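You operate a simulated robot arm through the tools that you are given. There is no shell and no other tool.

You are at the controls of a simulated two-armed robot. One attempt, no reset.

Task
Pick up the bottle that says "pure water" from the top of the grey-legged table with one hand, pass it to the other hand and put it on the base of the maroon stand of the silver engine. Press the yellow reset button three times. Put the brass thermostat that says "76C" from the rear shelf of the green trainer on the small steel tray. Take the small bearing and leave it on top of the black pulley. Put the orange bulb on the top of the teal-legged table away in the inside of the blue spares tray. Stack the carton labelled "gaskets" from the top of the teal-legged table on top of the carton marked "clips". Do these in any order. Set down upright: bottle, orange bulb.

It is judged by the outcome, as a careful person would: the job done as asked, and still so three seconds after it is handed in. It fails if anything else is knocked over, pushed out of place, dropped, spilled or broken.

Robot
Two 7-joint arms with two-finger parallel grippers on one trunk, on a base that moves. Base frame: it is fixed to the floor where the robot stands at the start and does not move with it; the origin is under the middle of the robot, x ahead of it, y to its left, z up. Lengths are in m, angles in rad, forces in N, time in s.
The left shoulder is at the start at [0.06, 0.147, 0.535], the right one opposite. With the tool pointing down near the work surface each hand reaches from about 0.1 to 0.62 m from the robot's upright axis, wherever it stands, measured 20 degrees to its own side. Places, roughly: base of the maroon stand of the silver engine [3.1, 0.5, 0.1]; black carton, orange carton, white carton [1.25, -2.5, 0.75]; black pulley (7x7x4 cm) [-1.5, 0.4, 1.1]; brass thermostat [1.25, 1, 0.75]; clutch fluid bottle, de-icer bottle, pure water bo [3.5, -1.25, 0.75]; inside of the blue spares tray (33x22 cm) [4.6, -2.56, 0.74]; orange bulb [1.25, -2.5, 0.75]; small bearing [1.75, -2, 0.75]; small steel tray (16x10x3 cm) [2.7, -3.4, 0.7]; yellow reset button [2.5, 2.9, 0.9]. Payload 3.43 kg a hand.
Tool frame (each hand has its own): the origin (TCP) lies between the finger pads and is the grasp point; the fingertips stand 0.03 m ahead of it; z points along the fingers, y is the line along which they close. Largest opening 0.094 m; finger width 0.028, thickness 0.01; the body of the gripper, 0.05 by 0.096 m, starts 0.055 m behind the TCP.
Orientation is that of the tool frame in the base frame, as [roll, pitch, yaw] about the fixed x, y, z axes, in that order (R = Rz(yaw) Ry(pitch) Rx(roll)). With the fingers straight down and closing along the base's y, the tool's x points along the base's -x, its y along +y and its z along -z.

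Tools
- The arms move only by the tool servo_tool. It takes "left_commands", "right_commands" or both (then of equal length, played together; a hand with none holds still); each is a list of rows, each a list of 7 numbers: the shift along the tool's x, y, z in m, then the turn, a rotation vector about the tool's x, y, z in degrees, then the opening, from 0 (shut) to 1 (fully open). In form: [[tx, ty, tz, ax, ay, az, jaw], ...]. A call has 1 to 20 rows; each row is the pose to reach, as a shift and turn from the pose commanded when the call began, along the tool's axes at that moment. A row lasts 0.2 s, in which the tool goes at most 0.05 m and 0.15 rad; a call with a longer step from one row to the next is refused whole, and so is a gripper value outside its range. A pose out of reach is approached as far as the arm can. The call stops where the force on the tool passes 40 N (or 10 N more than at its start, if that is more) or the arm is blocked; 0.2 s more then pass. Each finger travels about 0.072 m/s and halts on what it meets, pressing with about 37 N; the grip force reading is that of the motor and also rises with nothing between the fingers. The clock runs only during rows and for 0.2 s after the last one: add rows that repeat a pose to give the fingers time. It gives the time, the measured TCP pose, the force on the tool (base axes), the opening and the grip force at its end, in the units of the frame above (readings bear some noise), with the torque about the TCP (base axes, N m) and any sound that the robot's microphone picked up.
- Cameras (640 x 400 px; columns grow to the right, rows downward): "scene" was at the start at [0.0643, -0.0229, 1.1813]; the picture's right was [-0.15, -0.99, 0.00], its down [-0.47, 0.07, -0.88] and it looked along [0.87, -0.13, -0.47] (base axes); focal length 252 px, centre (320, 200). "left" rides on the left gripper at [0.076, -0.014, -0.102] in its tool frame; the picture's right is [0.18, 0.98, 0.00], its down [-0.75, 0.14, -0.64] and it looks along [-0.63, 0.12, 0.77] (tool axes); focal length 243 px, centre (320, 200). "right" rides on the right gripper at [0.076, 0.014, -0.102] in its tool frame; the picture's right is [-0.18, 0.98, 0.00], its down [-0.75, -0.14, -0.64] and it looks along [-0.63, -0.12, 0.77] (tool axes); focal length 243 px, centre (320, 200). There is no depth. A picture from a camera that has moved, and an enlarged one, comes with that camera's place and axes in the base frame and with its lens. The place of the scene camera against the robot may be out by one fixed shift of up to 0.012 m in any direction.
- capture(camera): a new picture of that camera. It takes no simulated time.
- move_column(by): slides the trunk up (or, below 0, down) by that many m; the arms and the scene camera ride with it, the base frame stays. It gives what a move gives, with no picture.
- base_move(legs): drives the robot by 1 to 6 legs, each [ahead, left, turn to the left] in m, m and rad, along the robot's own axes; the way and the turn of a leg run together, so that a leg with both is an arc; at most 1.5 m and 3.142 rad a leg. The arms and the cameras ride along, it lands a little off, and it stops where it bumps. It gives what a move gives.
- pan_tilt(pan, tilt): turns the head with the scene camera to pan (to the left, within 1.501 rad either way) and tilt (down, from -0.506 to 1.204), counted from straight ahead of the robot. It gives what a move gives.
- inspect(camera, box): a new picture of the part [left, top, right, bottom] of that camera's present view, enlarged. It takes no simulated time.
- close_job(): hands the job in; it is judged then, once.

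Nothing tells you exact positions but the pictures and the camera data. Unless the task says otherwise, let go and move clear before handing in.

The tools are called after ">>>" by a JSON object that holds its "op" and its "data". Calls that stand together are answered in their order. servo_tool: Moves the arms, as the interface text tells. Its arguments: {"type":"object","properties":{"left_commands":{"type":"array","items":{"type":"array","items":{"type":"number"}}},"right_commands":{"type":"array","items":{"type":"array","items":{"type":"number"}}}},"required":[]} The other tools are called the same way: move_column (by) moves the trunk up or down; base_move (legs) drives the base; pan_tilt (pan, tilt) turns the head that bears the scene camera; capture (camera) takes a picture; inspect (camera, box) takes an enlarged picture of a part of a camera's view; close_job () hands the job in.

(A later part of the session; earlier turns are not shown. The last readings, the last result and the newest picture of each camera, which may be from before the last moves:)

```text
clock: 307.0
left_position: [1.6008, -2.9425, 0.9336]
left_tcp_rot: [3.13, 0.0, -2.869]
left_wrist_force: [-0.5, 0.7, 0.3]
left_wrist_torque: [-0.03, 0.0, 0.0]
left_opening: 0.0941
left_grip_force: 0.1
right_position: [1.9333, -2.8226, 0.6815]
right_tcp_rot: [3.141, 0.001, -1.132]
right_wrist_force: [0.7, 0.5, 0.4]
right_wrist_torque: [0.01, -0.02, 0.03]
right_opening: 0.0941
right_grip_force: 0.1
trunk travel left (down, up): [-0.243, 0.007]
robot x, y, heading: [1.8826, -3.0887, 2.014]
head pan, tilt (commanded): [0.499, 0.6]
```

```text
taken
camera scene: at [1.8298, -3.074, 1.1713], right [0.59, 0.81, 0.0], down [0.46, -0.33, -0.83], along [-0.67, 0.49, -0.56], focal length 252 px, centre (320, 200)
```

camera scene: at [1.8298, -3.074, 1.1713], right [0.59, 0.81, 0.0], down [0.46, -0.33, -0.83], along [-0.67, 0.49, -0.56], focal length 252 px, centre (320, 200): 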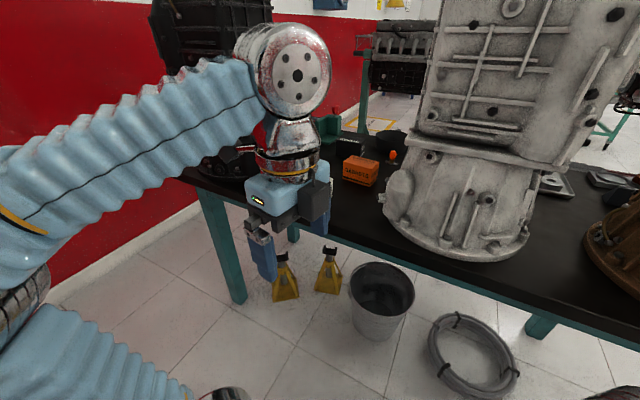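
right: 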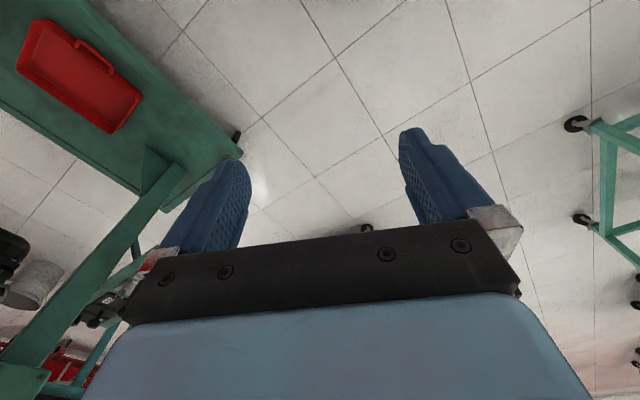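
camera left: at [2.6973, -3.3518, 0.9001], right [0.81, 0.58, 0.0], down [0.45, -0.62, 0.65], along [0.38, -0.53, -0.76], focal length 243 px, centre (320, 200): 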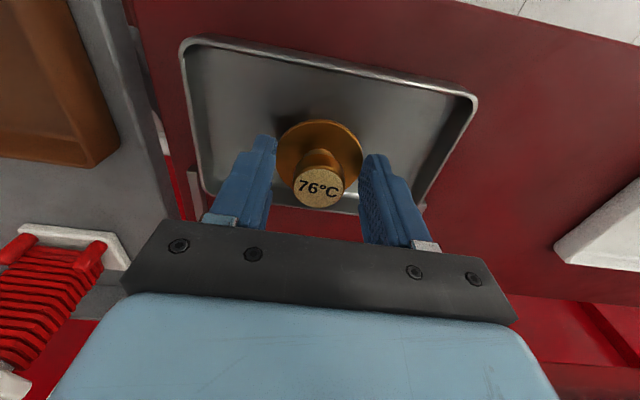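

The hand turned fully, with fingers now closing front-to-back. I'll edge the base forward and left so the cartons come within reach.

>>> {"op": "base_move", "data": {"legs": [[0.13, 0.07, 0]]}}

>>> {"op": "capture", "data": {"camera": "left"}}

>>> {"op": "pan_tilt", "data": {"pan": 0.35, "tilt": 0.7}}

>>> {"op": "capture", "data": {"camera": "scene"}}

```text
clock: 308.4
left_position: [1.482, -2.8532, 0.9346]
left_tcp_rot: [3.132, 0.0, -2.868]
left_wrist_force: [-0.5, 0.1, 0.3]
left_wrist_torque: [-0.01, -0.01, 0.0]
left_opening: 0.0938
left_grip_force: 0.1
right_position: [1.8141, -2.7341, 0.6817]
right_tcp_rot: [3.14, -0.001, -1.133]
right_wrist_force: [0.3, -0.7, -0.8]
right_wrist_torque: [0.0, -0.01, 0.01]
right_opening: 0.0942
right_grip_force: 0.1
trunk travel left (down, up): [-0.243, 0.007]
robot x, y, heading: [1.7638, -3.0031, 2.01]
head pan, tilt (commanded): [0.499, 0.6]
```

```text
taken
camera left: at [1.4147, -2.8898, 1.0372], right [-0.44, 0.9, 0.01], down [0.69, 0.33, 0.64], along [0.57, 0.29, -0.77], focal length 243 px, centre (320, 200)
```

left: 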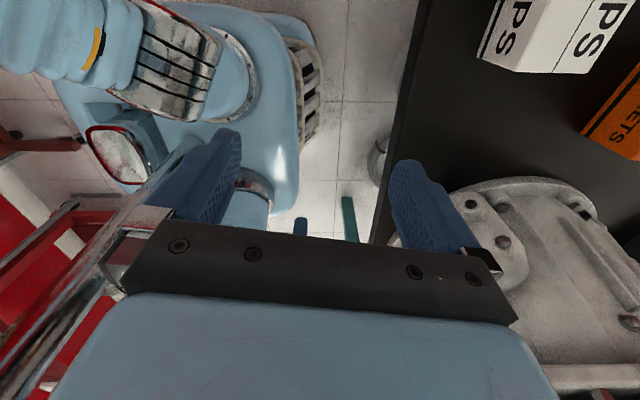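

```text
clock: 309.1
left_position: [1.4821, -2.8534, 0.9338]
left_tcp_rot: [3.131, 0.0, -2.868]
left_wrist_force: [-0.3, 0.3, 0.8]
left_wrist_torque: [0.01, 0.01, 0.01]
left_opening: 0.0939
left_grip_force: 0.1
right_position: [1.813, -2.7351, 0.6821]
right_tcp_rot: [3.14, 0.0, -1.136]
right_wrist_force: [-0.6, -0.2, 0.6]
right_wrist_torque: [-0.01, -0.01, 0.01]
right_opening: 0.0942
right_grip_force: 0.0
trunk travel left (down, up): [-0.243, 0.007]
robot x, y, heading: [1.7657, -3.0059, 2.007]
head pan, tilt (commanded): [0.351, 0.7]
```

```text
taken
camera scene: at [1.7214, -2.9786, 1.1627], right [0.7, 0.71, 0.0], down [0.46, -0.45, -0.77], along [-0.54, 0.54, -0.64], focal length 252 px, centre (320, 200)
```

scene: 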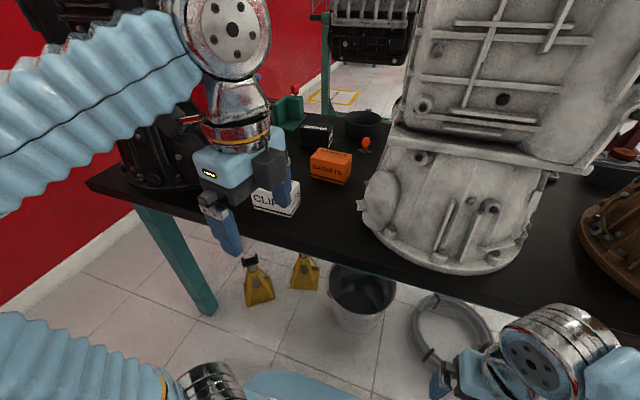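

I'll slide the left hand over the orange GASKETS carton at a safe height and look down with the hand camera.

>>> {"op": "servo_tool", "data": {"left_commands": [[0.008, 0.042, 0, 0, 0, 0, 1], [0.016, 0.083, 0, 0, 0, 0, 1], [0.024, 0.125, 0, 0, 0, 0, 1], [0.032, 0.166, 0, 0, 0, 0, 1], [0.04, 0.208, 0, 0, 0, 0, 1], [0.048, 0.249, 0, 0, 0, 0, 1], [0.056, 0.29, 0, 0, 0, 0, 1], [0.063, 0.33, 0, 0, 0, 0, 1], [0.063, 0.33, 0, 0, 0, 0, 1]]}}

>>> {"op": "capture", "data": {"camera": "left"}}

>>> {"op": "capture", "data": {"camera": "scene"}}

```text
clock: 311.1
left_position: [1.3445, -2.6046, 0.9235]
left_tcp_rot: [3.129, 0.002, -2.87]
left_wrist_force: [-0.3, -0.2, 0.9]
left_wrist_torque: [0.08, 0.04, -0.01]
left_opening: 0.0939
left_grip_force: 0.1
left hand out of reach, approached as far as the arm can: row 7, 8, 9
right_position: [1.8137, -2.7351, 0.6824]
right_tcp_rot: [3.14, 0.002, -1.134]
right_wrist_force: [1.3, 0.0, 0.4]
right_wrist_torque: [0.01, -0.01, 0.01]
right_opening: 0.0941
right_grip_force: 0.1
trunk travel left (down, up): [-0.243, 0.007]
robot x, y, heading: [1.7696, -3.0014, 2.01]
head pan, tilt (commanded): [0.351, 0.7]
```

```text
taken
camera left: at [1.2775, -2.6397, 1.0269], right [-0.44, 0.9, 0.01], down [0.69, 0.33, 0.64], along [0.57, 0.29, -0.77], focal length 243 px, centre (320, 200)
```

left: 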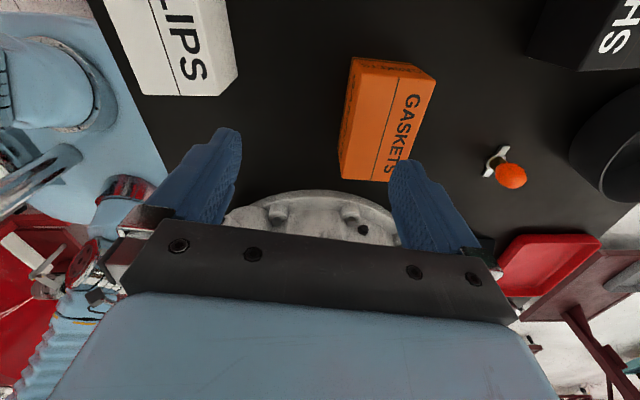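

```text
taken
camera scene: at [1.7219, -2.9793, 1.1628], right [0.7, 0.71, 0.0], down [0.46, -0.45, -0.77], along [-0.54, 0.54, -0.64], focal length 252 px, centre (320, 200)
```

scene: 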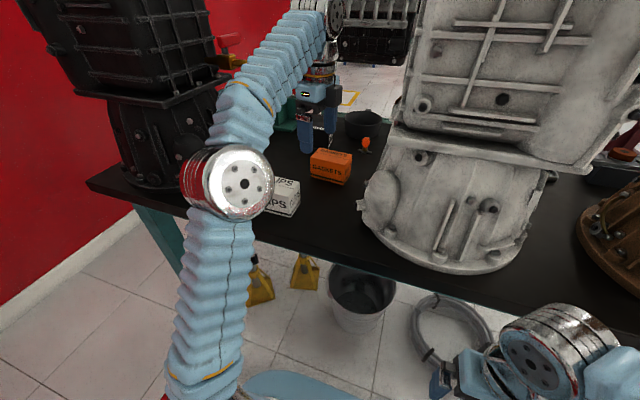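

The arm is nearly at full stretch and still about 5 cm short of the carton's centre, so I'll need the base a bit closer. First a zoom from the hand camera to fix the carton positions.

>>> {"op": "inspect", "data": {"camera": "left", "box": [300, 30, 480, 200]}}

>>> {"op": "inspect", "data": {"camera": "left", "box": [80, 0, 260, 120]}}

```text
2.35 times, centred on (390, 115) of left
camera zoom: at [1.2775, -2.6397, 1.0269], right [-0.44, 0.9, 0.01], down [0.69, 0.33, 0.64], along [0.57, 0.29, -0.77], focal length 571 px, centre (155, 400)
```

zoom: 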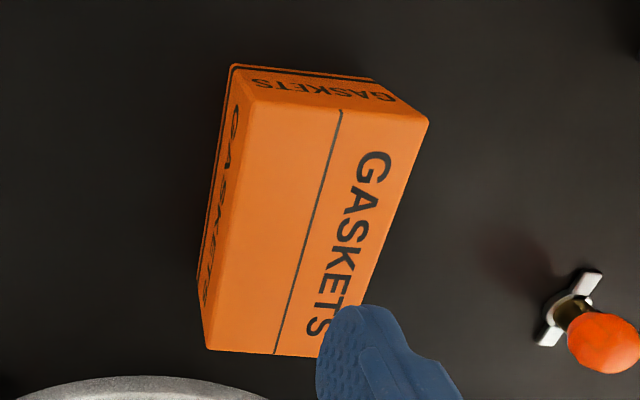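

```text
3.33 times, centred on (170, 60) of left
camera zoom: at [1.2775, -2.6397, 1.0269], right [-0.44, 0.9, 0.01], down [0.69, 0.33, 0.64], along [0.57, 0.29, -0.77], focal length 809 px, centre (820, 667)
```

zoom: 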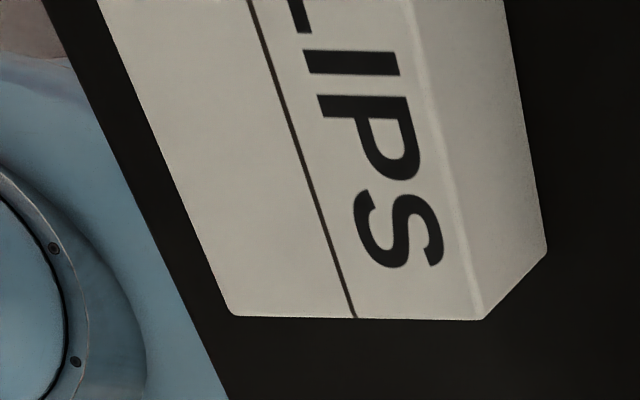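

Carton GASKETS is centred near (1.337, -2.55). I'll move the base 8 cm forward (still clear of the bucket under the table) to bring it within comfortable reach.

>>> {"op": "base_move", "data": {"legs": [[0.08, 0, 0]]}}

>>> {"op": "capture", "data": {"camera": "left"}}

>>> {"op": "inspect", "data": {"camera": "left", "box": [220, 60, 420, 200]}}

```text
clock: 312.2
left_position: [1.3115, -2.5302, 0.9237]
left_tcp_rot: [3.129, 0.001, -2.87]
left_wrist_force: [0.2, 0.0, -0.1]
left_wrist_torque: [0.04, 0.04, -0.02]
left_opening: 0.0938
left_grip_force: 0.0
right_position: [1.7789, -2.6617, 0.6819]
right_tcp_rot: [3.141, -0.001, -1.134]
right_wrist_force: [1.0, -0.6, -0.5]
right_wrist_torque: [-0.01, 0.03, 0.02]
right_opening: 0.094
right_grip_force: 0.0
trunk travel left (down, up): [-0.243, 0.007]
robot x, y, heading: [1.727, -2.9275, 2.014]
head pan, tilt (commanded): [0.351, 0.7]
```

```text
taken
camera left: at [1.2429, -2.5663, 1.0262], right [-0.44, 0.9, 0.01], down [0.69, 0.33, 0.64], along [0.57, 0.29, -0.77], focal length 243 px, centre (320, 200)
```

left: 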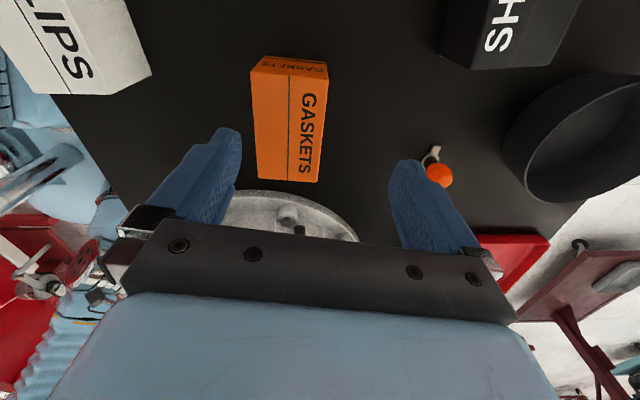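

```text
2.86 times, centred on (320, 130) of left
camera zoom: at [1.2429, -2.5663, 1.0262], right [-0.44, 0.9, 0.01], down [0.69, 0.33, 0.64], along [0.57, 0.29, -0.77], focal length 693 px, centre (320, 400)
```

zoom: 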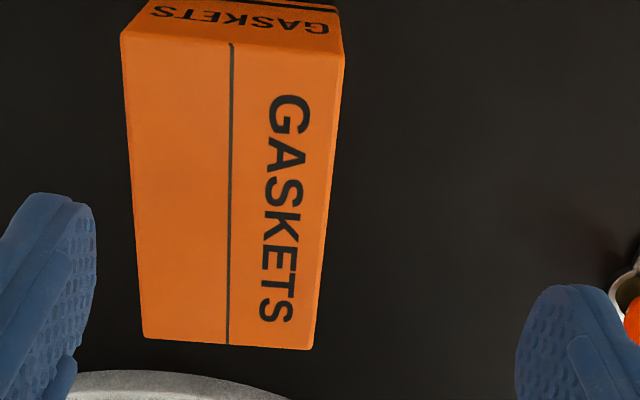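

Triangulated: GASKETS top centre (1.3365, -2.547, 0.829), turned 20.6°, 9.3 × 5.8 cm; CLIPS centre about (1.334, -2.727). I'll align over GASKETS and descend partway.

>>> {"op": "servo_tool", "data": {"left_commands": [[-0.01, -0.012, 0, 0.7, 0, -2.5, 1], [-0.0195, -0.023, 0, 0.7, 0, -5, 1], [-0.0195, -0.023, 0.03, 0.7, 0, -5, 1], [-0.0195, -0.023, 0.05, 0.7, 0, -5, 1], [-0.0195, -0.023, 0.05, 0.7, 0, -5, 1]]}}

>>> {"op": "capture", "data": {"camera": "left"}}

>>> {"op": "inspect", "data": {"camera": "scene", "box": [240, 80, 420, 220]}}

```text
clock: 313.4
left_position: [1.3354, -2.5462, 0.8732]
left_tcp_rot: [-3.141, 0.0, -2.783]
left_wrist_force: [-0.4, -0.1, 0.3]
left_wrist_torque: [-0.01, -0.01, 0.02]
left_opening: 0.094
left_grip_force: 0.0
right_position: [1.7798, -2.6626, 0.682]
right_tcp_rot: [3.14, 0.0, -1.133]
right_wrist_force: [-1.1, 0.3, -0.1]
right_wrist_torque: [0.01, -0.02, 0.01]
right_opening: 0.0939
right_grip_force: 0.0
trunk travel left (down, up): [-0.243, 0.007]
robot x, y, heading: [1.7297, -2.9299, 2.014]
head pan, tilt (commanded): [0.351, 0.7]
```

```text
taken
camera left: at [1.2707, -2.5868, 0.9761], right [-0.52, 0.86, 0.0], down [0.66, 0.4, 0.64], along [0.55, 0.33, -0.77], focal length 243 px, centre (320, 200)
```

left: 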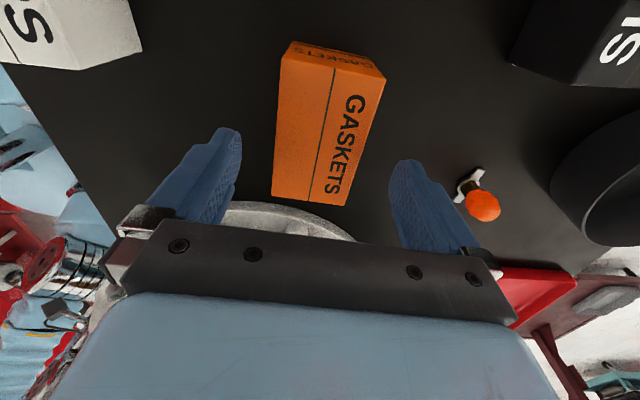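

```text
2.86 times, centred on (330, 150) of scene
camera zoom: at [1.6871, -2.9055, 1.1627], right [0.7, 0.71, 0.0], down [0.46, -0.45, -0.76], along [-0.54, 0.54, -0.64], focal length 720 px, centre (291, 343)
```

zoom: 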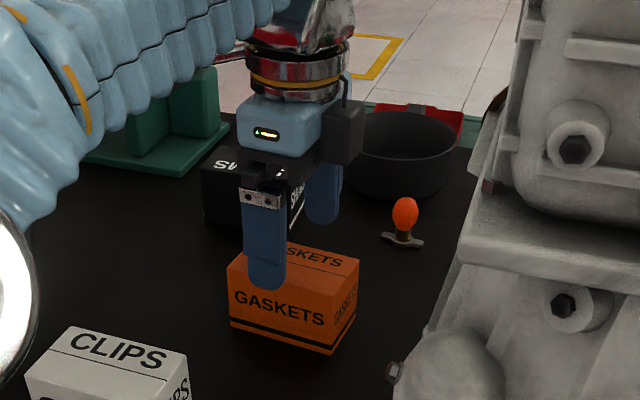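

The hand is centred on the carton within a few millimetres. I'll descend around it and close the jaw.

>>> {"op": "servo_tool", "data": {"left_commands": [[0.002, 0, 0.02, 0, 0, 0, 1], [0.002, 0, 0.04, 0, 0, 0, 1], [0.002, 0, 0.055, 0, 0, 0, 1], [0.002, 0, 0.066, 0, 0, 0, 1], [0.002, 0, 0.066, 0, 0, 0, 1]]}}

>>> {"op": "capture", "data": {"camera": "left"}}

>>> {"op": "inspect", "data": {"camera": "scene", "box": [240, 80, 420, 220]}}

```text
clock: 314.6
left_position: [1.3344, -2.5471, 0.8062]
left_tcp_rot: [-3.139, -0.001, -2.783]
left_wrist_force: [-0.5, 0.2, -0.6]
left_wrist_torque: [0.0, 0.04, -0.02]
left_opening: 0.0939
left_grip_force: 0.1
right_position: [1.7798, -2.6621, 0.6824]
right_tcp_rot: [3.14, 0.0, -1.134]
right_wrist_force: [1.0, 0.4, 0.7]
right_wrist_torque: [0.01, 0.01, 0.01]
right_opening: 0.0937
right_grip_force: 0.1
trunk travel left (down, up): [-0.243, 0.007]
robot x, y, heading: [1.7299, -2.9339, 2.011]
head pan, tilt (commanded): [0.351, 0.7]
```

```text
taken
camera left: at [1.2688, -2.5882, 0.91], right [-0.52, 0.86, 0.0], down [0.66, 0.4, 0.64], along [0.55, 0.33, -0.77], focal length 243 px, centre (320, 200)
```

left: 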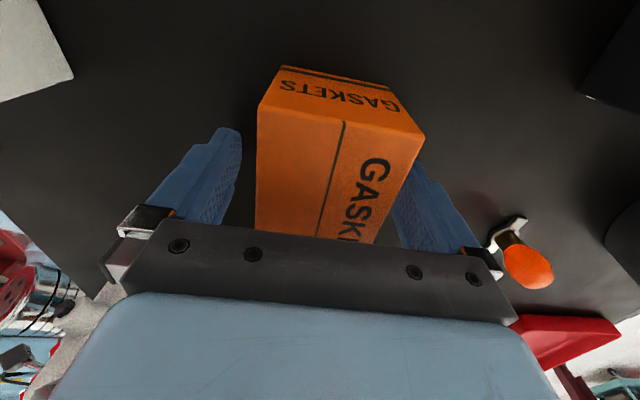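

```text
2.86 times, centred on (330, 150) of scene
camera zoom: at [1.6871, -2.9055, 1.1627], right [0.7, 0.71, 0.0], down [0.46, -0.45, -0.76], along [-0.54, 0.54, -0.64], focal length 720 px, centre (291, 343)
```

zoom: 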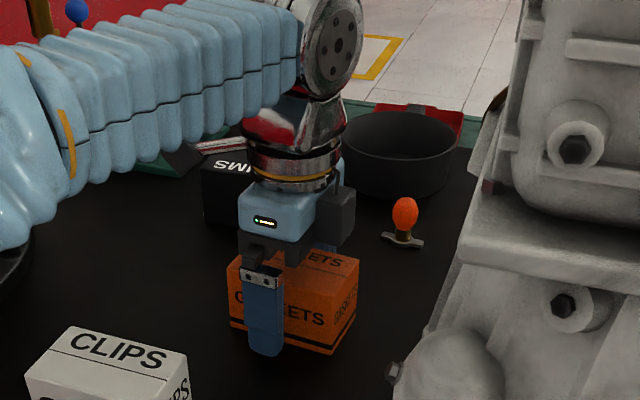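

The fingers straddle the carton. Closing the jaw now.

>>> {"op": "servo_tool", "data": {"left_commands": [[0, 0, 0, 0, 0, 0, 0.7], [0, 0, 0, 0, 0, 0, 0.5], [0, 0, 0, 0, 0, 0, 0.3], [0, 0, 0, 0, 0, 0, 0], [0, 0, 0, 0, 0, 0, 0], [0, 0, 0, 0, 0, 0, 0]]}}

>>> {"op": "servo_tool", "data": {"left_commands": [[0, 0, -0.003, 0, 0, 0, 0], [0, 0, -0.008, 0, 0, 0, 0], [0, 0, -0.015, 0, 0, 0, 0], [0, 0, -0.022, 0, 0, 0, 0], [0, 0, -0.03, 0, 0, 0, 0]]}}

>>> {"op": "inspect", "data": {"camera": "scene", "box": [240, 80, 420, 220]}}

>>> {"op": "capture", "data": {"camera": "left"}}

```text
clock: 316.0
left_position: [1.3338, -2.5477, 0.8075]
left_tcp_rot: [-3.14, 0.001, -2.783]
left_wrist_force: [-0.2, -1.8, 0.7]
left_wrist_torque: [0.01, 0.0, 0.02]
left_opening: 0.0621
left_grip_force: 37.2
right_position: [1.78, -2.6609, 0.6825]
right_tcp_rot: [-3.141, -0.002, -1.133]
right_wrist_force: [0.5, 0.0, 0.2]
right_wrist_torque: [-0.02, 0.03, 0.01]
right_opening: 0.0938
right_grip_force: 0.0
trunk travel left (down, up): [-0.243, 0.007]
robot x, y, heading: [1.7294, -2.9322, 2.011]
head pan, tilt (commanded): [0.351, 0.7]
```

```text
clock: 317.2
left_position: [1.3324, -2.5471, 0.8359]
left_tcp_rot: [-3.14, 0.0, -2.783]
left_wrist_force: [0.6, 0.6, -2.9]
left_wrist_torque: [-0.02, 0.01, -0.01]
left_opening: 0.0623
left_grip_force: 37.4
right_position: [1.7803, -2.6614, 0.6825]
right_tcp_rot: [3.141, 0.001, -1.133]
right_wrist_force: [-0.3, -0.6, 0.4]
right_wrist_torque: [0.01, 0.04, 0.02]
right_opening: 0.0941
right_grip_force: 0.1
trunk travel left (down, up): [-0.243, 0.007]
robot x, y, heading: [1.7312, -2.9265, 2.017]
head pan, tilt (commanded): [0.351, 0.7]
```

```text
2.86 times, centred on (330, 150) of scene
camera zoom: at [1.687, -2.9053, 1.1627], right [0.7, 0.71, 0.0], down [0.46, -0.45, -0.76], along [-0.54, 0.54, -0.64], focal length 720 px, centre (291, 343)
```

zoom: 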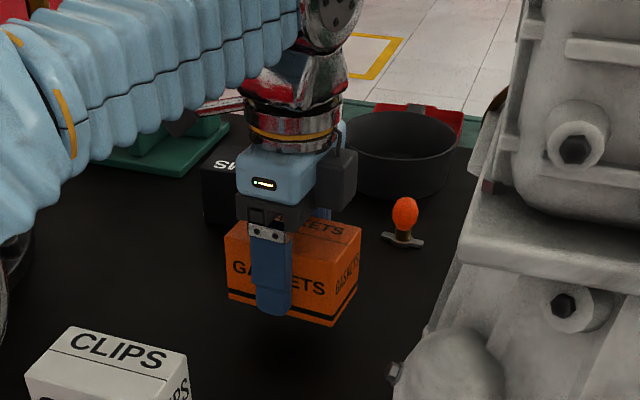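

```text
taken
camera left: at [1.2682, -2.5879, 0.9397], right [-0.52, 0.86, 0.0], down [0.66, 0.4, 0.64], along [0.55, 0.33, -0.77], focal length 243 px, centre (320, 200)
```

left: 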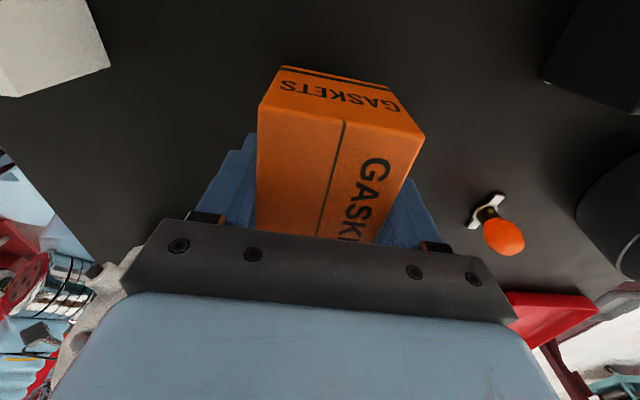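

Lifted cleanly; the carton is 6.2 cm wide so the tops are at z≈0.815. I'll raise it to clear CLIPS, then carry it back over CLIPS, turning it by about 4° to match.

>>> {"op": "servo_tool", "data": {"left_commands": [[0, 0, -0.015, 0, 0, 0, 0], [0, 0, -0.03, 0, 0, 0, 0], [0, 0, -0.045, 0, 0, 0, 0], [0, 0, -0.06, 0, 0, 0, 0], [0, 0, -0.07, 0, 0, 0, 0], [0.007, -0.017, -0.07, 0, 0, -0.4, 0], [0.014, -0.035, -0.07, 0, 0, -0.8, 0], [0.021, -0.052, -0.07, 0, 0, -1.2, 0], [0.028, -0.07, -0.07, 0, 0, -1.7, 0], [0.035, -0.087, -0.07, 0, 0, -2.1, 0], [0.043, -0.105, -0.07, 0, 0, -2.5, 0], [0.05, -0.122, -0.07, 0, 0, -2.9, 0], [0.057, -0.139, -0.07, 0, 0, -3.3, 0], [0.064, -0.157, -0.07, 0, 0, -3.8, 0], [0.071, -0.174, -0.07, 0, 0, -4.2, 0], [0.071, -0.174, -0.07, 0, 0, -4.2, 0]]}}

>>> {"op": "capture", "data": {"camera": "left"}}

>>> {"op": "capture", "data": {"camera": "scene"}}

```text
clock: 320.6
left_position: [1.329, -2.7349, 0.9079]
left_tcp_rot: [-3.14, 0.0, -2.708]
left_wrist_force: [0.7, 0.4, -2.9]
left_wrist_torque: [0.01, -0.02, 0.03]
left_opening: 0.0623
left_grip_force: 36.7
right_position: [1.7795, -2.6623, 0.6814]
right_tcp_rot: [3.142, 0.0, -1.131]
right_wrist_force: [0.2, -0.5, 0.8]
right_wrist_torque: [0.01, -0.01, -0.02]
right_opening: 0.0938
right_grip_force: 0.1
trunk travel left (down, up): [-0.243, 0.007]
robot x, y, heading: [1.7299, -2.9274, 2.014]
head pan, tilt (commanded): [0.351, 0.7]
```

```text
taken
camera left: at [1.267, -2.7807, 1.0104], right [-0.58, 0.81, 0.0], down [0.62, 0.45, 0.64], along [0.52, 0.37, -0.77], focal length 243 px, centre (320, 200)
```

left: 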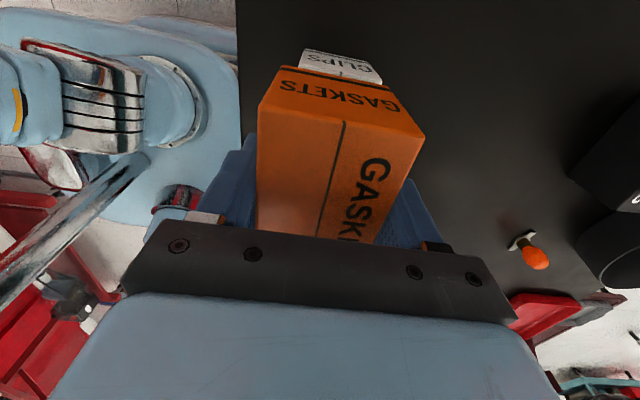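

```text
taken
camera scene: at [1.687, -2.9056, 1.1627], right [0.7, 0.71, 0.0], down [0.46, -0.45, -0.76], along [-0.54, 0.54, -0.64], focal length 252 px, centre (320, 200)
```

scene: 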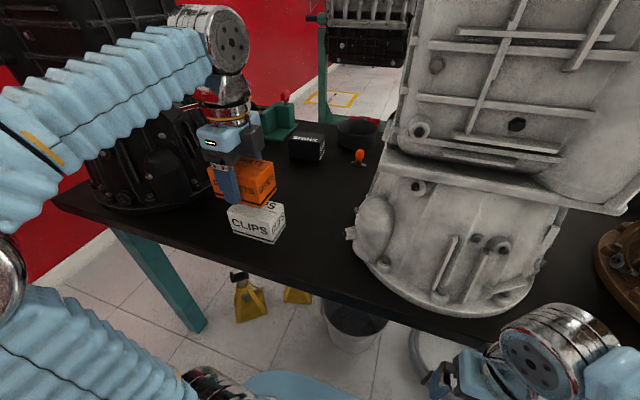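

GASKETS now hovers over CLIPS. I'll zoom to check the alignment before lowering.

>>> {"op": "inspect", "data": {"camera": "scene", "box": [190, 140, 310, 250]}}

>>> {"op": "inspect", "data": {"camera": "left", "box": [230, 20, 450, 150]}}

```text
3.64 times, centred on (250, 195) of scene
camera zoom: at [1.687, -2.9056, 1.1627], right [0.7, 0.71, 0.0], down [0.46, -0.45, -0.76], along [-0.54, 0.54, -0.64], focal length 916 px, centre (574, 218)
```

zoom: 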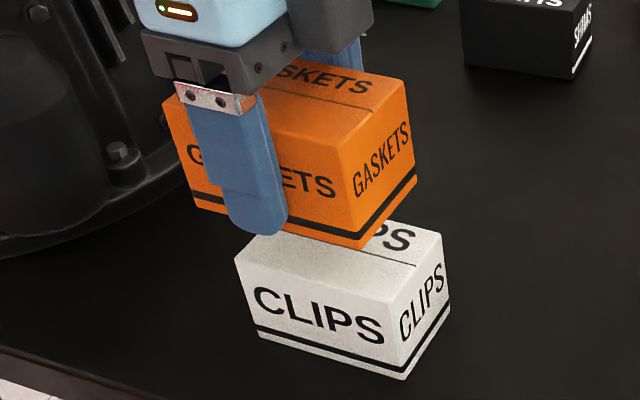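

```text
2.91 times, centred on (340, 85) of left
camera zoom: at [1.267, -2.7807, 1.0104], right [-0.58, 0.81, 0.0], down [0.62, 0.45, 0.64], along [0.52, 0.37, -0.77], focal length 706 px, centre (262, 534)
```

zoom: 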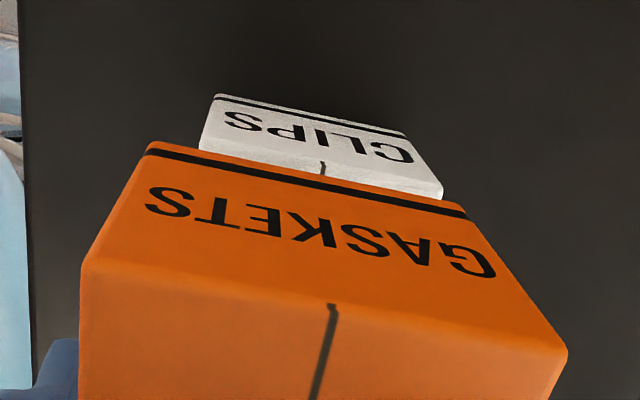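

GASKETS looks about 1 cm too far south relative to CLIPS. I'll shift it slightly and lower partway, then re-check.

>>> {"op": "servo_tool", "data": {"left_commands": [[-0.004, 0.005, 0, 0, 0, 0, 0], [-0.0073, 0.0087, 0.005, 0, 0, 0, 0], [-0.0073, 0.0087, 0.015, 0, 0, 0, 0], [-0.0073, 0.0087, 0.025, 0, 0, 0, 0], [-0.0073, 0.0087, 0.03, 0, 0, 0, 0]]}}

>>> {"op": "inspect", "data": {"camera": "scene", "box": [190, 140, 310, 250]}}

>>> {"op": "inspect", "data": {"camera": "left", "box": [230, 20, 450, 150]}}

```text
clock: 321.8
left_position: [1.3321, -2.7243, 0.8766]
left_tcp_rot: [-3.139, 0.0, -2.709]
left_wrist_force: [0.5, -0.9, -2.8]
left_wrist_torque: [0.02, 0.02, -0.02]
left_opening: 0.062
left_grip_force: 37.1
right_position: [1.7802, -2.6614, 0.6823]
right_tcp_rot: [-3.141, 0.001, -1.133]
right_wrist_force: [0.5, -0.4, -0.7]
right_wrist_torque: [-0.04, -0.01, -0.01]
right_opening: 0.0938
right_grip_force: 0.0
trunk travel left (down, up): [-0.243, 0.007]
robot x, y, heading: [1.7329, -2.9305, 2.012]
head pan, tilt (commanded): [0.351, 0.7]
```

```text
3.64 times, centred on (250, 195) of scene
camera zoom: at [1.687, -2.9055, 1.1627], right [0.7, 0.71, 0.0], down [0.46, -0.45, -0.76], along [-0.54, 0.54, -0.64], focal length 916 px, centre (574, 218)
```

zoom: 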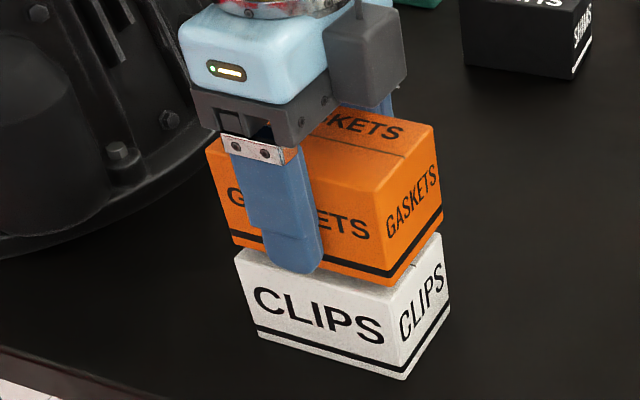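

```text
2.91 times, centred on (340, 85) of left
camera zoom: at [1.2699, -2.7694, 0.9803], right [-0.58, 0.81, 0.0], down [0.62, 0.45, 0.64], along [0.52, 0.37, -0.77], focal length 706 px, centre (262, 534)
```

zoom: 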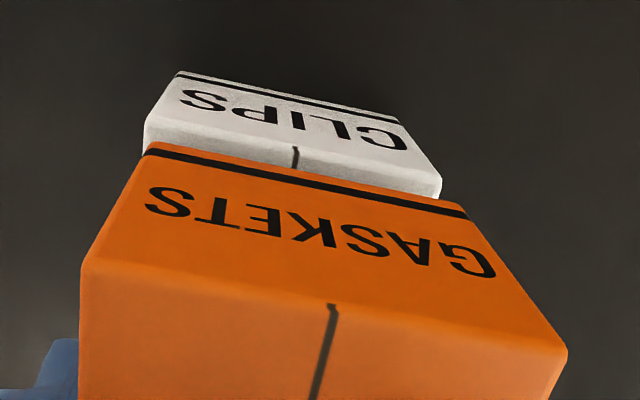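

The cartons line up within about 4 mm now. I'll lower in small steps until it rests on CLIPS.

>>> {"op": "servo_tool", "data": {"left_commands": [[0, 0, 0.003, 0, 0, 0, 0], [0, 0, 0.006, 0, 0, 0, 0], [0, 0, 0.008, 0, 0, 0, 0], [0, 0, 0.01, 0, 0, 0, 0]]}}

```text
clock: 322.8
left_position: [1.3316, -2.7245, 0.8686]
left_tcp_rot: [3.139, 0.001, -2.71]
left_wrist_force: [-3.9, 1.9, 17.6]
left_wrist_torque: [-0.28, -0.18, -0.01]
left_opening: 0.0622
left_grip_force: 37.2
right_position: [1.779, -2.661, 0.6836]
right_tcp_rot: [-3.141, 0.001, -1.134]
right_wrist_force: [0.1, 0.4, 0.4]
right_wrist_torque: [-0.04, -0.01, -0.03]
right_opening: 0.0941
right_grip_force: 0.1
trunk travel left (down, up): [-0.243, 0.007]
robot x, y, heading: [1.7299, -2.9328, 2.008]
head pan, tilt (commanded): [0.351, 0.7]
```

It's resting on CLIPS (contact force felt). I'll ease off slightly, open the jaw and lift away.

>>> {"op": "servo_tool", "data": {"left_commands": [[0, 0, -0.001, 0, 0, 0, 0], [0, 0, -0.0015, 0, 0, 0, 0], [0, 0, -0.0015, 0, 0, 0, 0.75], [0, 0, -0.0015, 0, 0, 0, 0.85], [0, 0, -0.0015, 0, 0, 0, 1], [0, 0, -0.0015, 0, 0, 0, 1]]}}

>>> {"op": "inspect", "data": {"camera": "scene", "box": [190, 140, 310, 250]}}

>>> {"op": "capture", "data": {"camera": "left"}}

```text
clock: 324.2
left_position: [1.3316, -2.7241, 0.8687]
left_tcp_rot: [-3.14, -0.001, -2.708]
left_wrist_force: [0.0, 0.5, 0.5]
left_wrist_torque: [-0.01, 0.0, 0.04]
left_opening: 0.094
left_grip_force: 0.1
right_position: [1.7807, -2.6626, 0.6824]
right_tcp_rot: [-3.141, 0.0, -1.133]
right_wrist_force: [0.5, -1.3, 0.0]
right_wrist_torque: [0.01, -0.03, -0.01]
right_opening: 0.0938
right_grip_force: 0.1
trunk travel left (down, up): [-0.243, 0.007]
robot x, y, heading: [1.7332, -2.9264, 2.012]
head pan, tilt (commanded): [0.351, 0.7]
```

```text
3.64 times, centred on (250, 195) of scene
camera zoom: at [1.6872, -2.9056, 1.1627], right [0.7, 0.71, 0.0], down [0.46, -0.45, -0.76], along [-0.54, 0.54, -0.64], focal length 916 px, centre (574, 218)
```

zoom: 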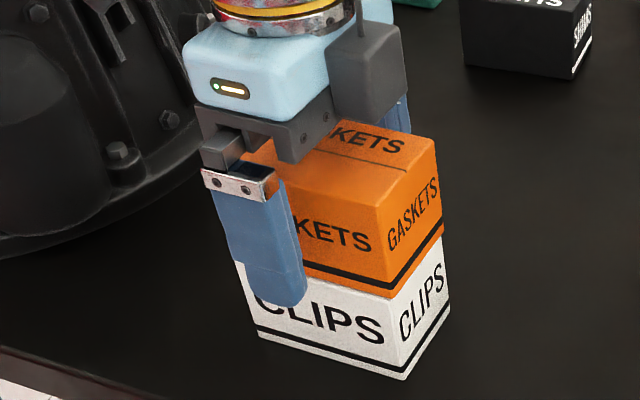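

```text
taken
camera left: at [1.2695, -2.7699, 0.9718], right [-0.58, 0.81, 0.0], down [0.62, 0.45, 0.64], along [0.52, 0.37, -0.77], focal length 243 px, centre (320, 200)
```

left: 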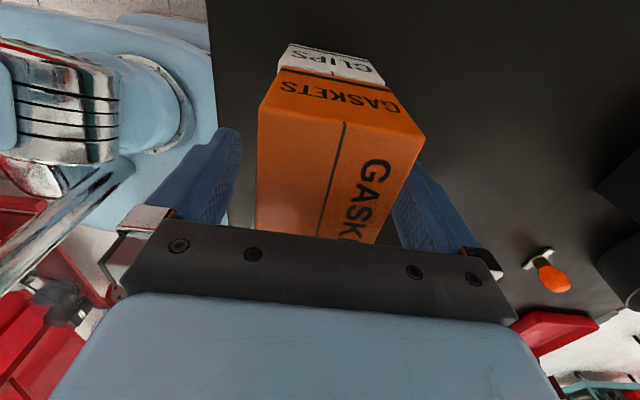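

GASKETS sits squarely on CLIPS. I'll raise the hand straight up and take a closer look at the orange bulb.

>>> {"op": "servo_tool", "data": {"left_commands": [[0, 0, -0.02, 0, 0, 0, 1], [0, 0, -0.045, 0, 0, 0, 1], [0, 0, -0.07, 0, 0, 0, 1], [0, 0, -0.075, 0, 0, 0, 1]]}}

>>> {"op": "inspect", "data": {"camera": "left", "box": [500, 200, 620, 320]}}

>>> {"op": "inspect", "data": {"camera": "scene", "box": [340, 140, 380, 172]}}

>>> {"op": "capture", "data": {"camera": "scene"}}

```text
clock: 325.2
left_position: [1.3308, -2.7233, 0.9434]
left_tcp_rot: [-3.139, 0.0, -2.71]
left_wrist_force: [-0.3, -0.2, -0.6]
left_wrist_torque: [0.04, 0.03, -0.03]
left_opening: 0.0938
left_grip_force: 0.1
right_position: [1.7799, -2.6623, 0.6815]
right_tcp_rot: [-3.142, 0.0, -1.132]
right_wrist_force: [-0.1, 0.7, -1.1]
right_wrist_torque: [0.0, 0.03, -0.01]
right_opening: 0.0938
right_grip_force: 0.0
trunk travel left (down, up): [-0.243, 0.007]
robot x, y, heading: [1.7299, -2.9255, 2.008]
head pan, tilt (commanded): [0.351, 0.7]
```

```text
3.33 times, centred on (560, 260) of left
camera zoom: at [1.2694, -2.7695, 1.0475], right [-0.58, 0.82, 0.0], down [0.62, 0.44, 0.64], along [0.52, 0.37, -0.77], focal length 809 px, centre (-480, 0)
```

zoom: 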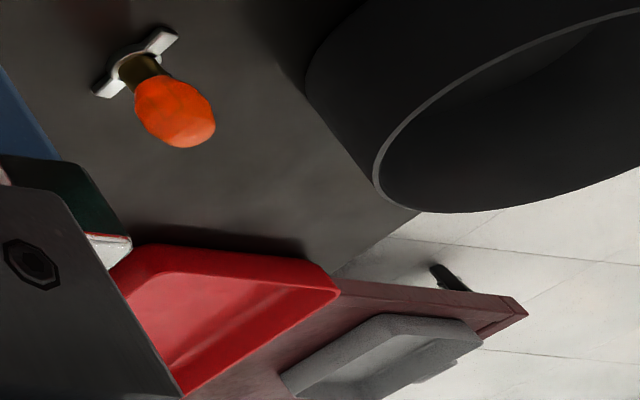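

```text
12.50 times, centred on (360, 156) of scene
camera zoom: at [1.6872, -2.9055, 1.1627], right [0.7, 0.71, 0.0], down [0.46, -0.45, -0.76], along [-0.54, 0.54, -0.64], focal length 3150 px, centre (-180, 750)
```

zoom: 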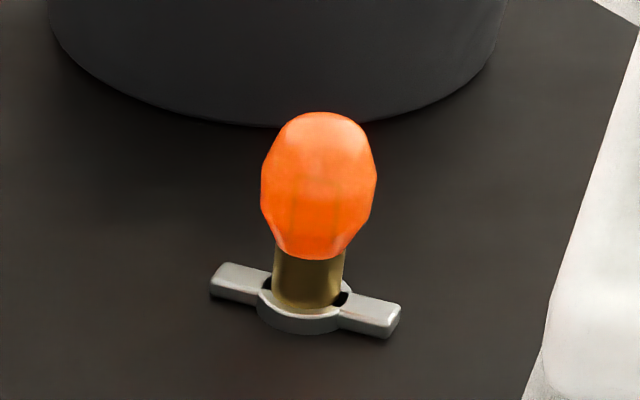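

```text
taken
camera scene: at [1.6872, -2.9055, 1.1627], right [0.7, 0.71, 0.0], down [0.46, -0.45, -0.76], along [-0.54, 0.54, -0.64], focal length 252 px, centre (320, 200)
```

scene: 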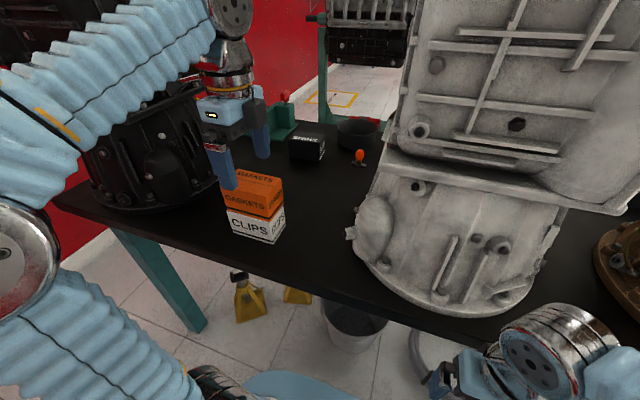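

The stack is good and stable. The bulb (glass about 2.5 cm wide on a brass collar) stands near (1.32, -2.36) close to the grey gearbox, so I'll approach from the south-west with the tool tilted 30°. First I re-orient the left hand here.

>>> {"op": "servo_tool", "data": {"left_commands": [[0, 0, -0.01, 0, 0, -8, 1], [0, 0, -0.01, 0, 0, -16, 1], [0, 0, -0.01, 0, 0, -24, 1], [0, 0, -0.01, 0, 0, -32, 1], [0, 0, -0.01, 0, 0, -40, 0.8], [0, 0, -0.01, 0, 0, -45, 0.6], [0, 0, -0.01, 0, 0, -45, 0.55]]}}

>>> {"op": "servo_tool", "data": {"left_commands": [[0, 0, 0, 0, -8, 0, 0.55], [0, 0, 0, 0, -16, 0, 0.55], [0, 0, 0, 0, -24, 0, 0.55], [0, 0, 0, 0, -30, 0, 0.55], [0, 0, 0, 0, -30, 0, 0.55]]}}

>>> {"op": "capture", "data": {"camera": "left"}}

>>> {"op": "capture", "data": {"camera": "scene"}}

```text
clock: 326.8
left_position: [1.3313, -2.7243, 0.9539]
left_tcp_rot: [-3.141, -0.001, -1.922]
left_wrist_force: [-0.2, -0.8, 0.6]
left_wrist_torque: [0.0, 0.0, -0.01]
left_opening: 0.0519
left_grip_force: 0.0
right_position: [1.7787, -2.6621, 0.6816]
right_tcp_rot: [-3.14, 0.0, -1.134]
right_wrist_force: [0.0, 0.0, -0.2]
right_wrist_torque: [0.01, 0.0, 0.01]
right_opening: 0.0939
right_grip_force: 0.1
trunk travel left (down, up): [-0.243, 0.007]
robot x, y, heading: [1.7323, -2.9296, 2.015]
head pan, tilt (commanded): [0.351, 0.7]
```

```text
clock: 328.0
left_position: [1.3299, -2.725, 0.9534]
left_tcp_rot: [3.141, 0.524, -1.922]
left_wrist_force: [-1.1, 0.8, -0.4]
left_wrist_torque: [-0.01, -0.01, 0.04]
left_opening: 0.0518
left_grip_force: 0.1
right_position: [1.7786, -2.6611, 0.682]
right_tcp_rot: [-3.141, 0.001, -1.135]
right_wrist_force: [-0.2, -0.2, 0.0]
right_wrist_torque: [-0.03, 0.02, -0.02]
right_opening: 0.0941
right_grip_force: 0.1
trunk travel left (down, up): [-0.243, 0.007]
robot x, y, heading: [1.7304, -2.927, 2.012]
head pan, tilt (commanded): [0.351, 0.7]
```

```text
taken
camera left: at [1.3052, -2.8398, 1.0047], right [-0.98, 0.19, -0.09], down [-0.02, 0.36, 0.93], along [0.21, 0.91, -0.35], focal length 243 px, centre (320, 200)
```

left: 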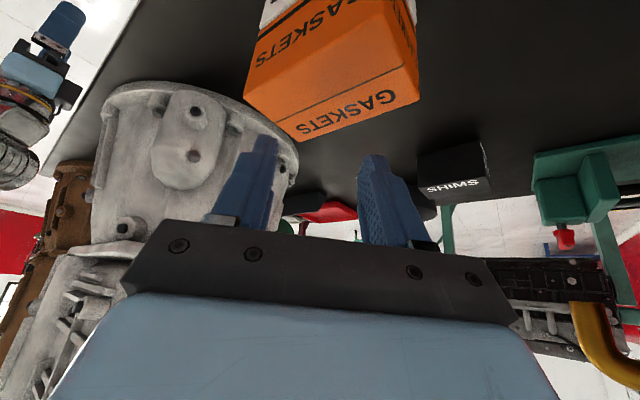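

```text
taken
camera scene: at [1.6871, -2.9056, 1.1627], right [0.7, 0.71, 0.0], down [0.46, -0.45, -0.76], along [-0.54, 0.54, -0.64], focal length 252 px, centre (320, 200)
```

scene: 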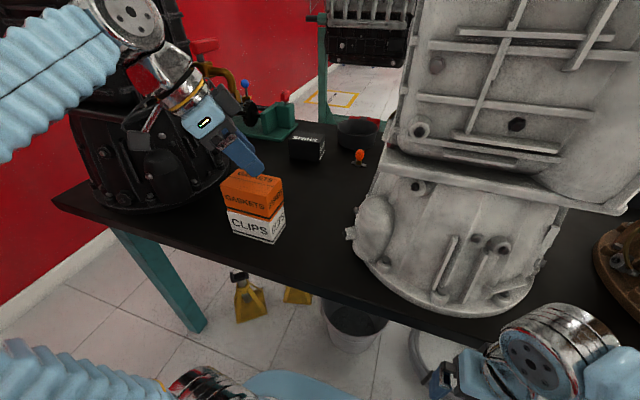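

The tilted hand is clear of everything. I'll move it to a pre-grasp point about 12 cm short of the bulb along the tool axis, and look.

>>> {"op": "servo_tool", "data": {"left_commands": [[-0.027, 0.017, 0.015, 0, 0, 0, 0.55], [-0.054, 0.033, 0.037, 0, 0, 0, 0.55], [-0.081, 0.05, 0.06, 0, 0, 0, 0.55], [-0.108, 0.066, 0.085, 0, 0, 0, 0.55], [-0.136, 0.083, 0.11, 0, 0, 0, 0.55], [-0.163, 0.1, 0.135, 0, 0, 0, 0.55], [-0.19, 0.116, 0.16, 0, 0, 0, 0.55], [-0.2177, 0.133, 0.183, 0, 0, 0, 0.55], [-0.2177, 0.133, 0.183, 0, 0, 0, 0.55]]}}

>>> {"op": "capture", "data": {"camera": "left"}}

>>> {"op": "capture", "data": {"camera": "scene"}}

```text
clock: 330.0
left_position: [1.3046, -2.4168, 0.903]
left_tcp_rot: [3.141, 0.521, -1.923]
left_wrist_force: [-0.1, 0.0, 0.4]
left_wrist_torque: [0.02, 0.0, 0.02]
left_opening: 0.0516
left_grip_force: 0.1
right_position: [1.7791, -2.662, 0.6823]
right_tcp_rot: [3.138, 0.0, -1.131]
right_wrist_force: [0.9, 0.5, 0.9]
right_wrist_torque: [0.02, 0.01, 0.01]
right_opening: 0.094
right_grip_force: 0.1
trunk travel left (down, up): [-0.243, 0.007]
robot x, y, heading: [1.7289, -2.9286, 2.012]
head pan, tilt (commanded): [0.351, 0.7]
```

```text
taken
camera left: at [1.2784, -2.5314, 0.9547], right [-0.98, 0.19, -0.09], down [-0.02, 0.36, 0.93], along [0.21, 0.91, -0.35], focal length 243 px, centre (320, 200)
```

left: 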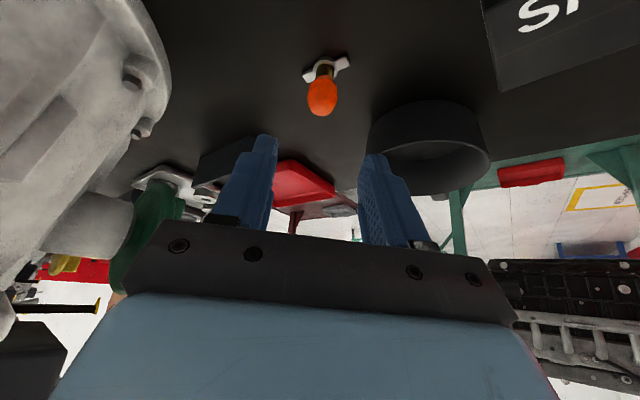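

```text
taken
camera scene: at [1.6873, -2.9057, 1.1627], right [0.7, 0.71, 0.0], down [0.46, -0.45, -0.77], along [-0.54, 0.54, -0.64], focal length 252 px, centre (320, 200)
```

scene: 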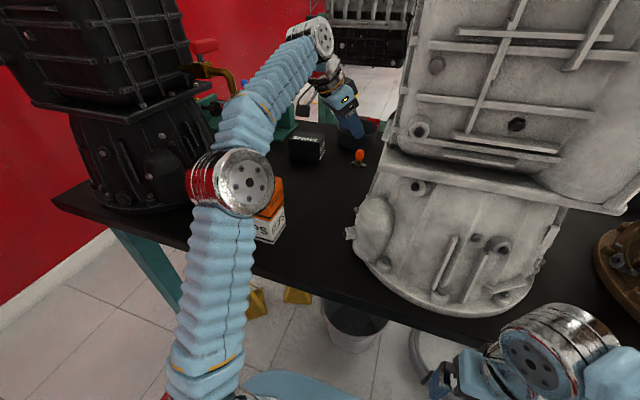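

The bulb sits right ahead between the jaws. I'll advance 6 cm with a small correction and re-measure.

>>> {"op": "servo_tool", "data": {"left_commands": [[0.004, 0, 0.02, 0, 0, 0, 0.55], [0.008, -0.0005, 0.04, 0, 0, 0, 0.55], [0.012, -0.001, 0.06, 0, 0, 0, 0.55], [0.012, -0.001, 0.06, 0, 0, 0, 0.55]]}}

>>> {"op": "inspect", "data": {"camera": "left", "box": [220, 40, 420, 240]}}

>>> {"op": "inspect", "data": {"camera": "scene", "box": [310, 110, 410, 190]}}

```text
clock: 331.0
left_position: [1.3123, -2.3984, 0.845]
left_tcp_rot: [-3.14, 0.522, -1.923]
left_wrist_force: [-0.3, 0.0, 0.6]
left_wrist_torque: [0.01, 0.01, -0.01]
left_opening: 0.0517
left_grip_force: 0.1
right_position: [1.7802, -2.6611, 0.6829]
right_tcp_rot: [3.141, 0.0, -1.132]
right_wrist_force: [0.8, -0.1, 0.5]
right_wrist_torque: [-0.01, -0.02, -0.01]
right_opening: 0.0942
right_grip_force: 0.1
trunk travel left (down, up): [-0.243, 0.007]
robot x, y, heading: [1.7294, -2.928, 2.009]
head pan, tilt (commanded): [0.351, 0.7]
```

```text
2.00 times, centred on (320, 140) of left
camera zoom: at [1.2856, -2.5133, 0.8964], right [-0.98, 0.19, -0.09], down [-0.02, 0.36, 0.93], along [0.21, 0.91, -0.35], focal length 485 px, centre (320, 320)
```

zoom: 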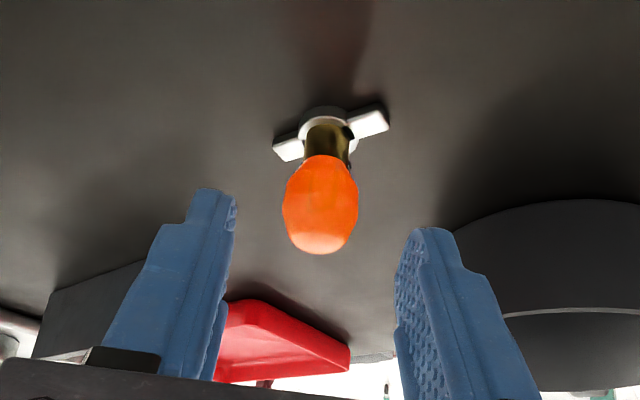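

```text
5.00 times, centred on (360, 150) of scene
camera zoom: at [1.6871, -2.9054, 1.1627], right [0.7, 0.71, 0.0], down [0.46, -0.45, -0.76], along [-0.54, 0.54, -0.64], focal length 1260 px, centre (120, 450)
```

zoom: 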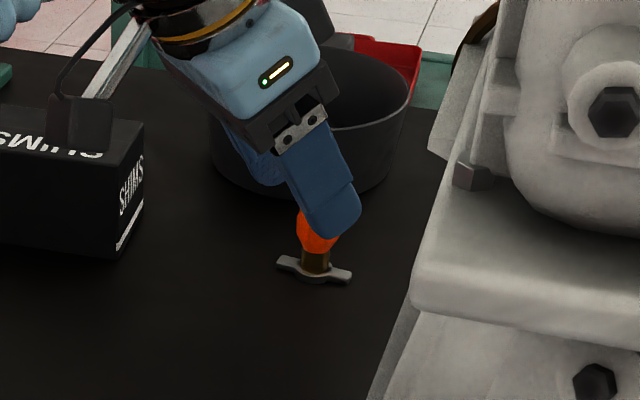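

The bulb's glass centre is at about (1.324, -2.363, 0.793). I'll advance the last 6 cm along the axis and check before closing.

>>> {"op": "servo_tool", "data": {"left_commands": [[-0.002, 0.0005, 0.015, 0, 0, 0, 0.55], [-0.004, 0.001, 0.03, 0, 0, 0, 0.55], [-0.006, 0.001, 0.045, 0, 0, 0, 0.55], [-0.0064, 0.001, 0.058, 0, 0, 0, 0.55], [-0.0064, 0.001, 0.058, 0, 0, 0, 0.55]]}}

>>> {"op": "inspect", "data": {"camera": "left", "box": [220, 40, 420, 240]}}

>>> {"op": "inspect", "data": {"camera": "scene", "box": [310, 110, 410, 190]}}

```text
clock: 332.2
left_position: [1.3248, -2.3729, 0.8138]
left_tcp_rot: [3.123, 0.537, -1.927]
left_wrist_force: [0.9, 0.3, 0.5]
left_wrist_torque: [0.0, 0.02, 0.04]
left_opening: 0.0516
left_grip_force: 0.1
right_position: [1.7838, -2.6671, 0.6845]
right_tcp_rot: [3.138, 0.012, -1.132]
right_wrist_force: [-0.9, -0.4, -0.5]
right_wrist_torque: [0.0, 0.02, 0.02]
right_opening: 0.0938
right_grip_force: 0.1
trunk travel left (down, up): [-0.243, 0.007]
robot x, y, heading: [1.7331, -2.9301, 2.015]
head pan, tilt (commanded): [0.351, 0.7]
```

```text
2.00 times, centred on (320, 140) of left
camera zoom: at [1.3005, -2.4897, 0.8631], right [-0.98, 0.19, -0.08], down [-0.01, 0.34, 0.94], along [0.2, 0.92, -0.33], focal length 485 px, centre (320, 320)
```

zoom: 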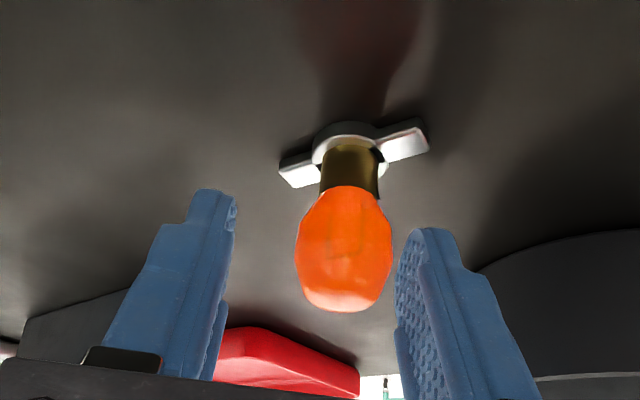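

```text
5.00 times, centred on (360, 150) of scene
camera zoom: at [1.6939, -2.9145, 1.1642], right [0.7, 0.71, 0.0], down [0.45, -0.45, -0.77], along [-0.55, 0.54, -0.64], focal length 1260 px, centre (120, 450)
```

zoom: 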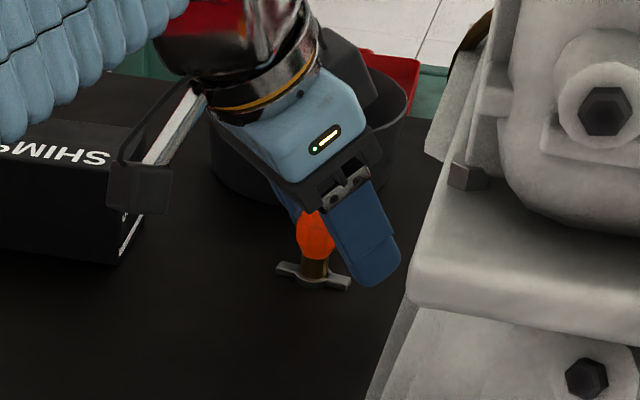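

The robot itself was nudged back slightly, so some part of the arm may be touching something. I'll look at the whole scene before doing anything else.

>>> {"op": "capture", "data": {"camera": "scene"}}

>>> {"op": "inspect", "data": {"camera": "scene", "box": [180, 80, 340, 260]}}

```text
taken
camera scene: at [1.6939, -2.9145, 1.1642], right [0.7, 0.71, 0.0], down [0.45, -0.45, -0.77], along [-0.55, 0.54, -0.64], focal length 252 px, centre (320, 200)
```

scene: 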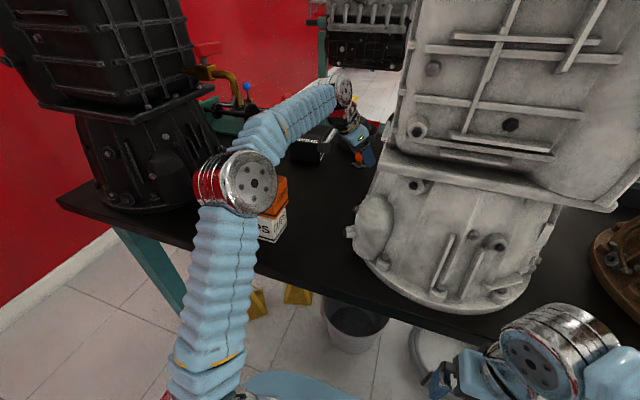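

```text
2.22 times, centred on (260, 170) of scene
camera zoom: at [1.6939, -2.9145, 1.1642], right [0.7, 0.71, 0.0], down [0.45, -0.45, -0.77], along [-0.55, 0.54, -0.64], focal length 560 px, centre (453, 267)
```

zoom: 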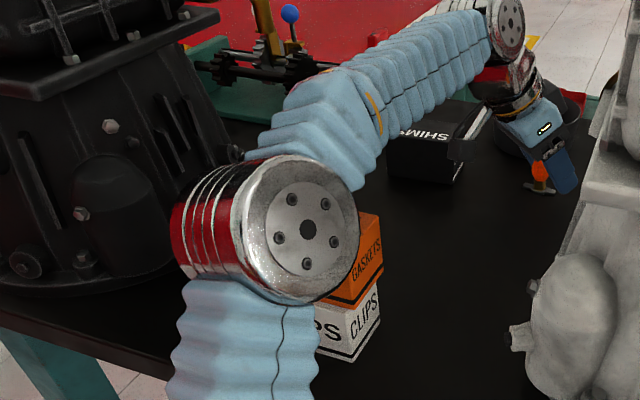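

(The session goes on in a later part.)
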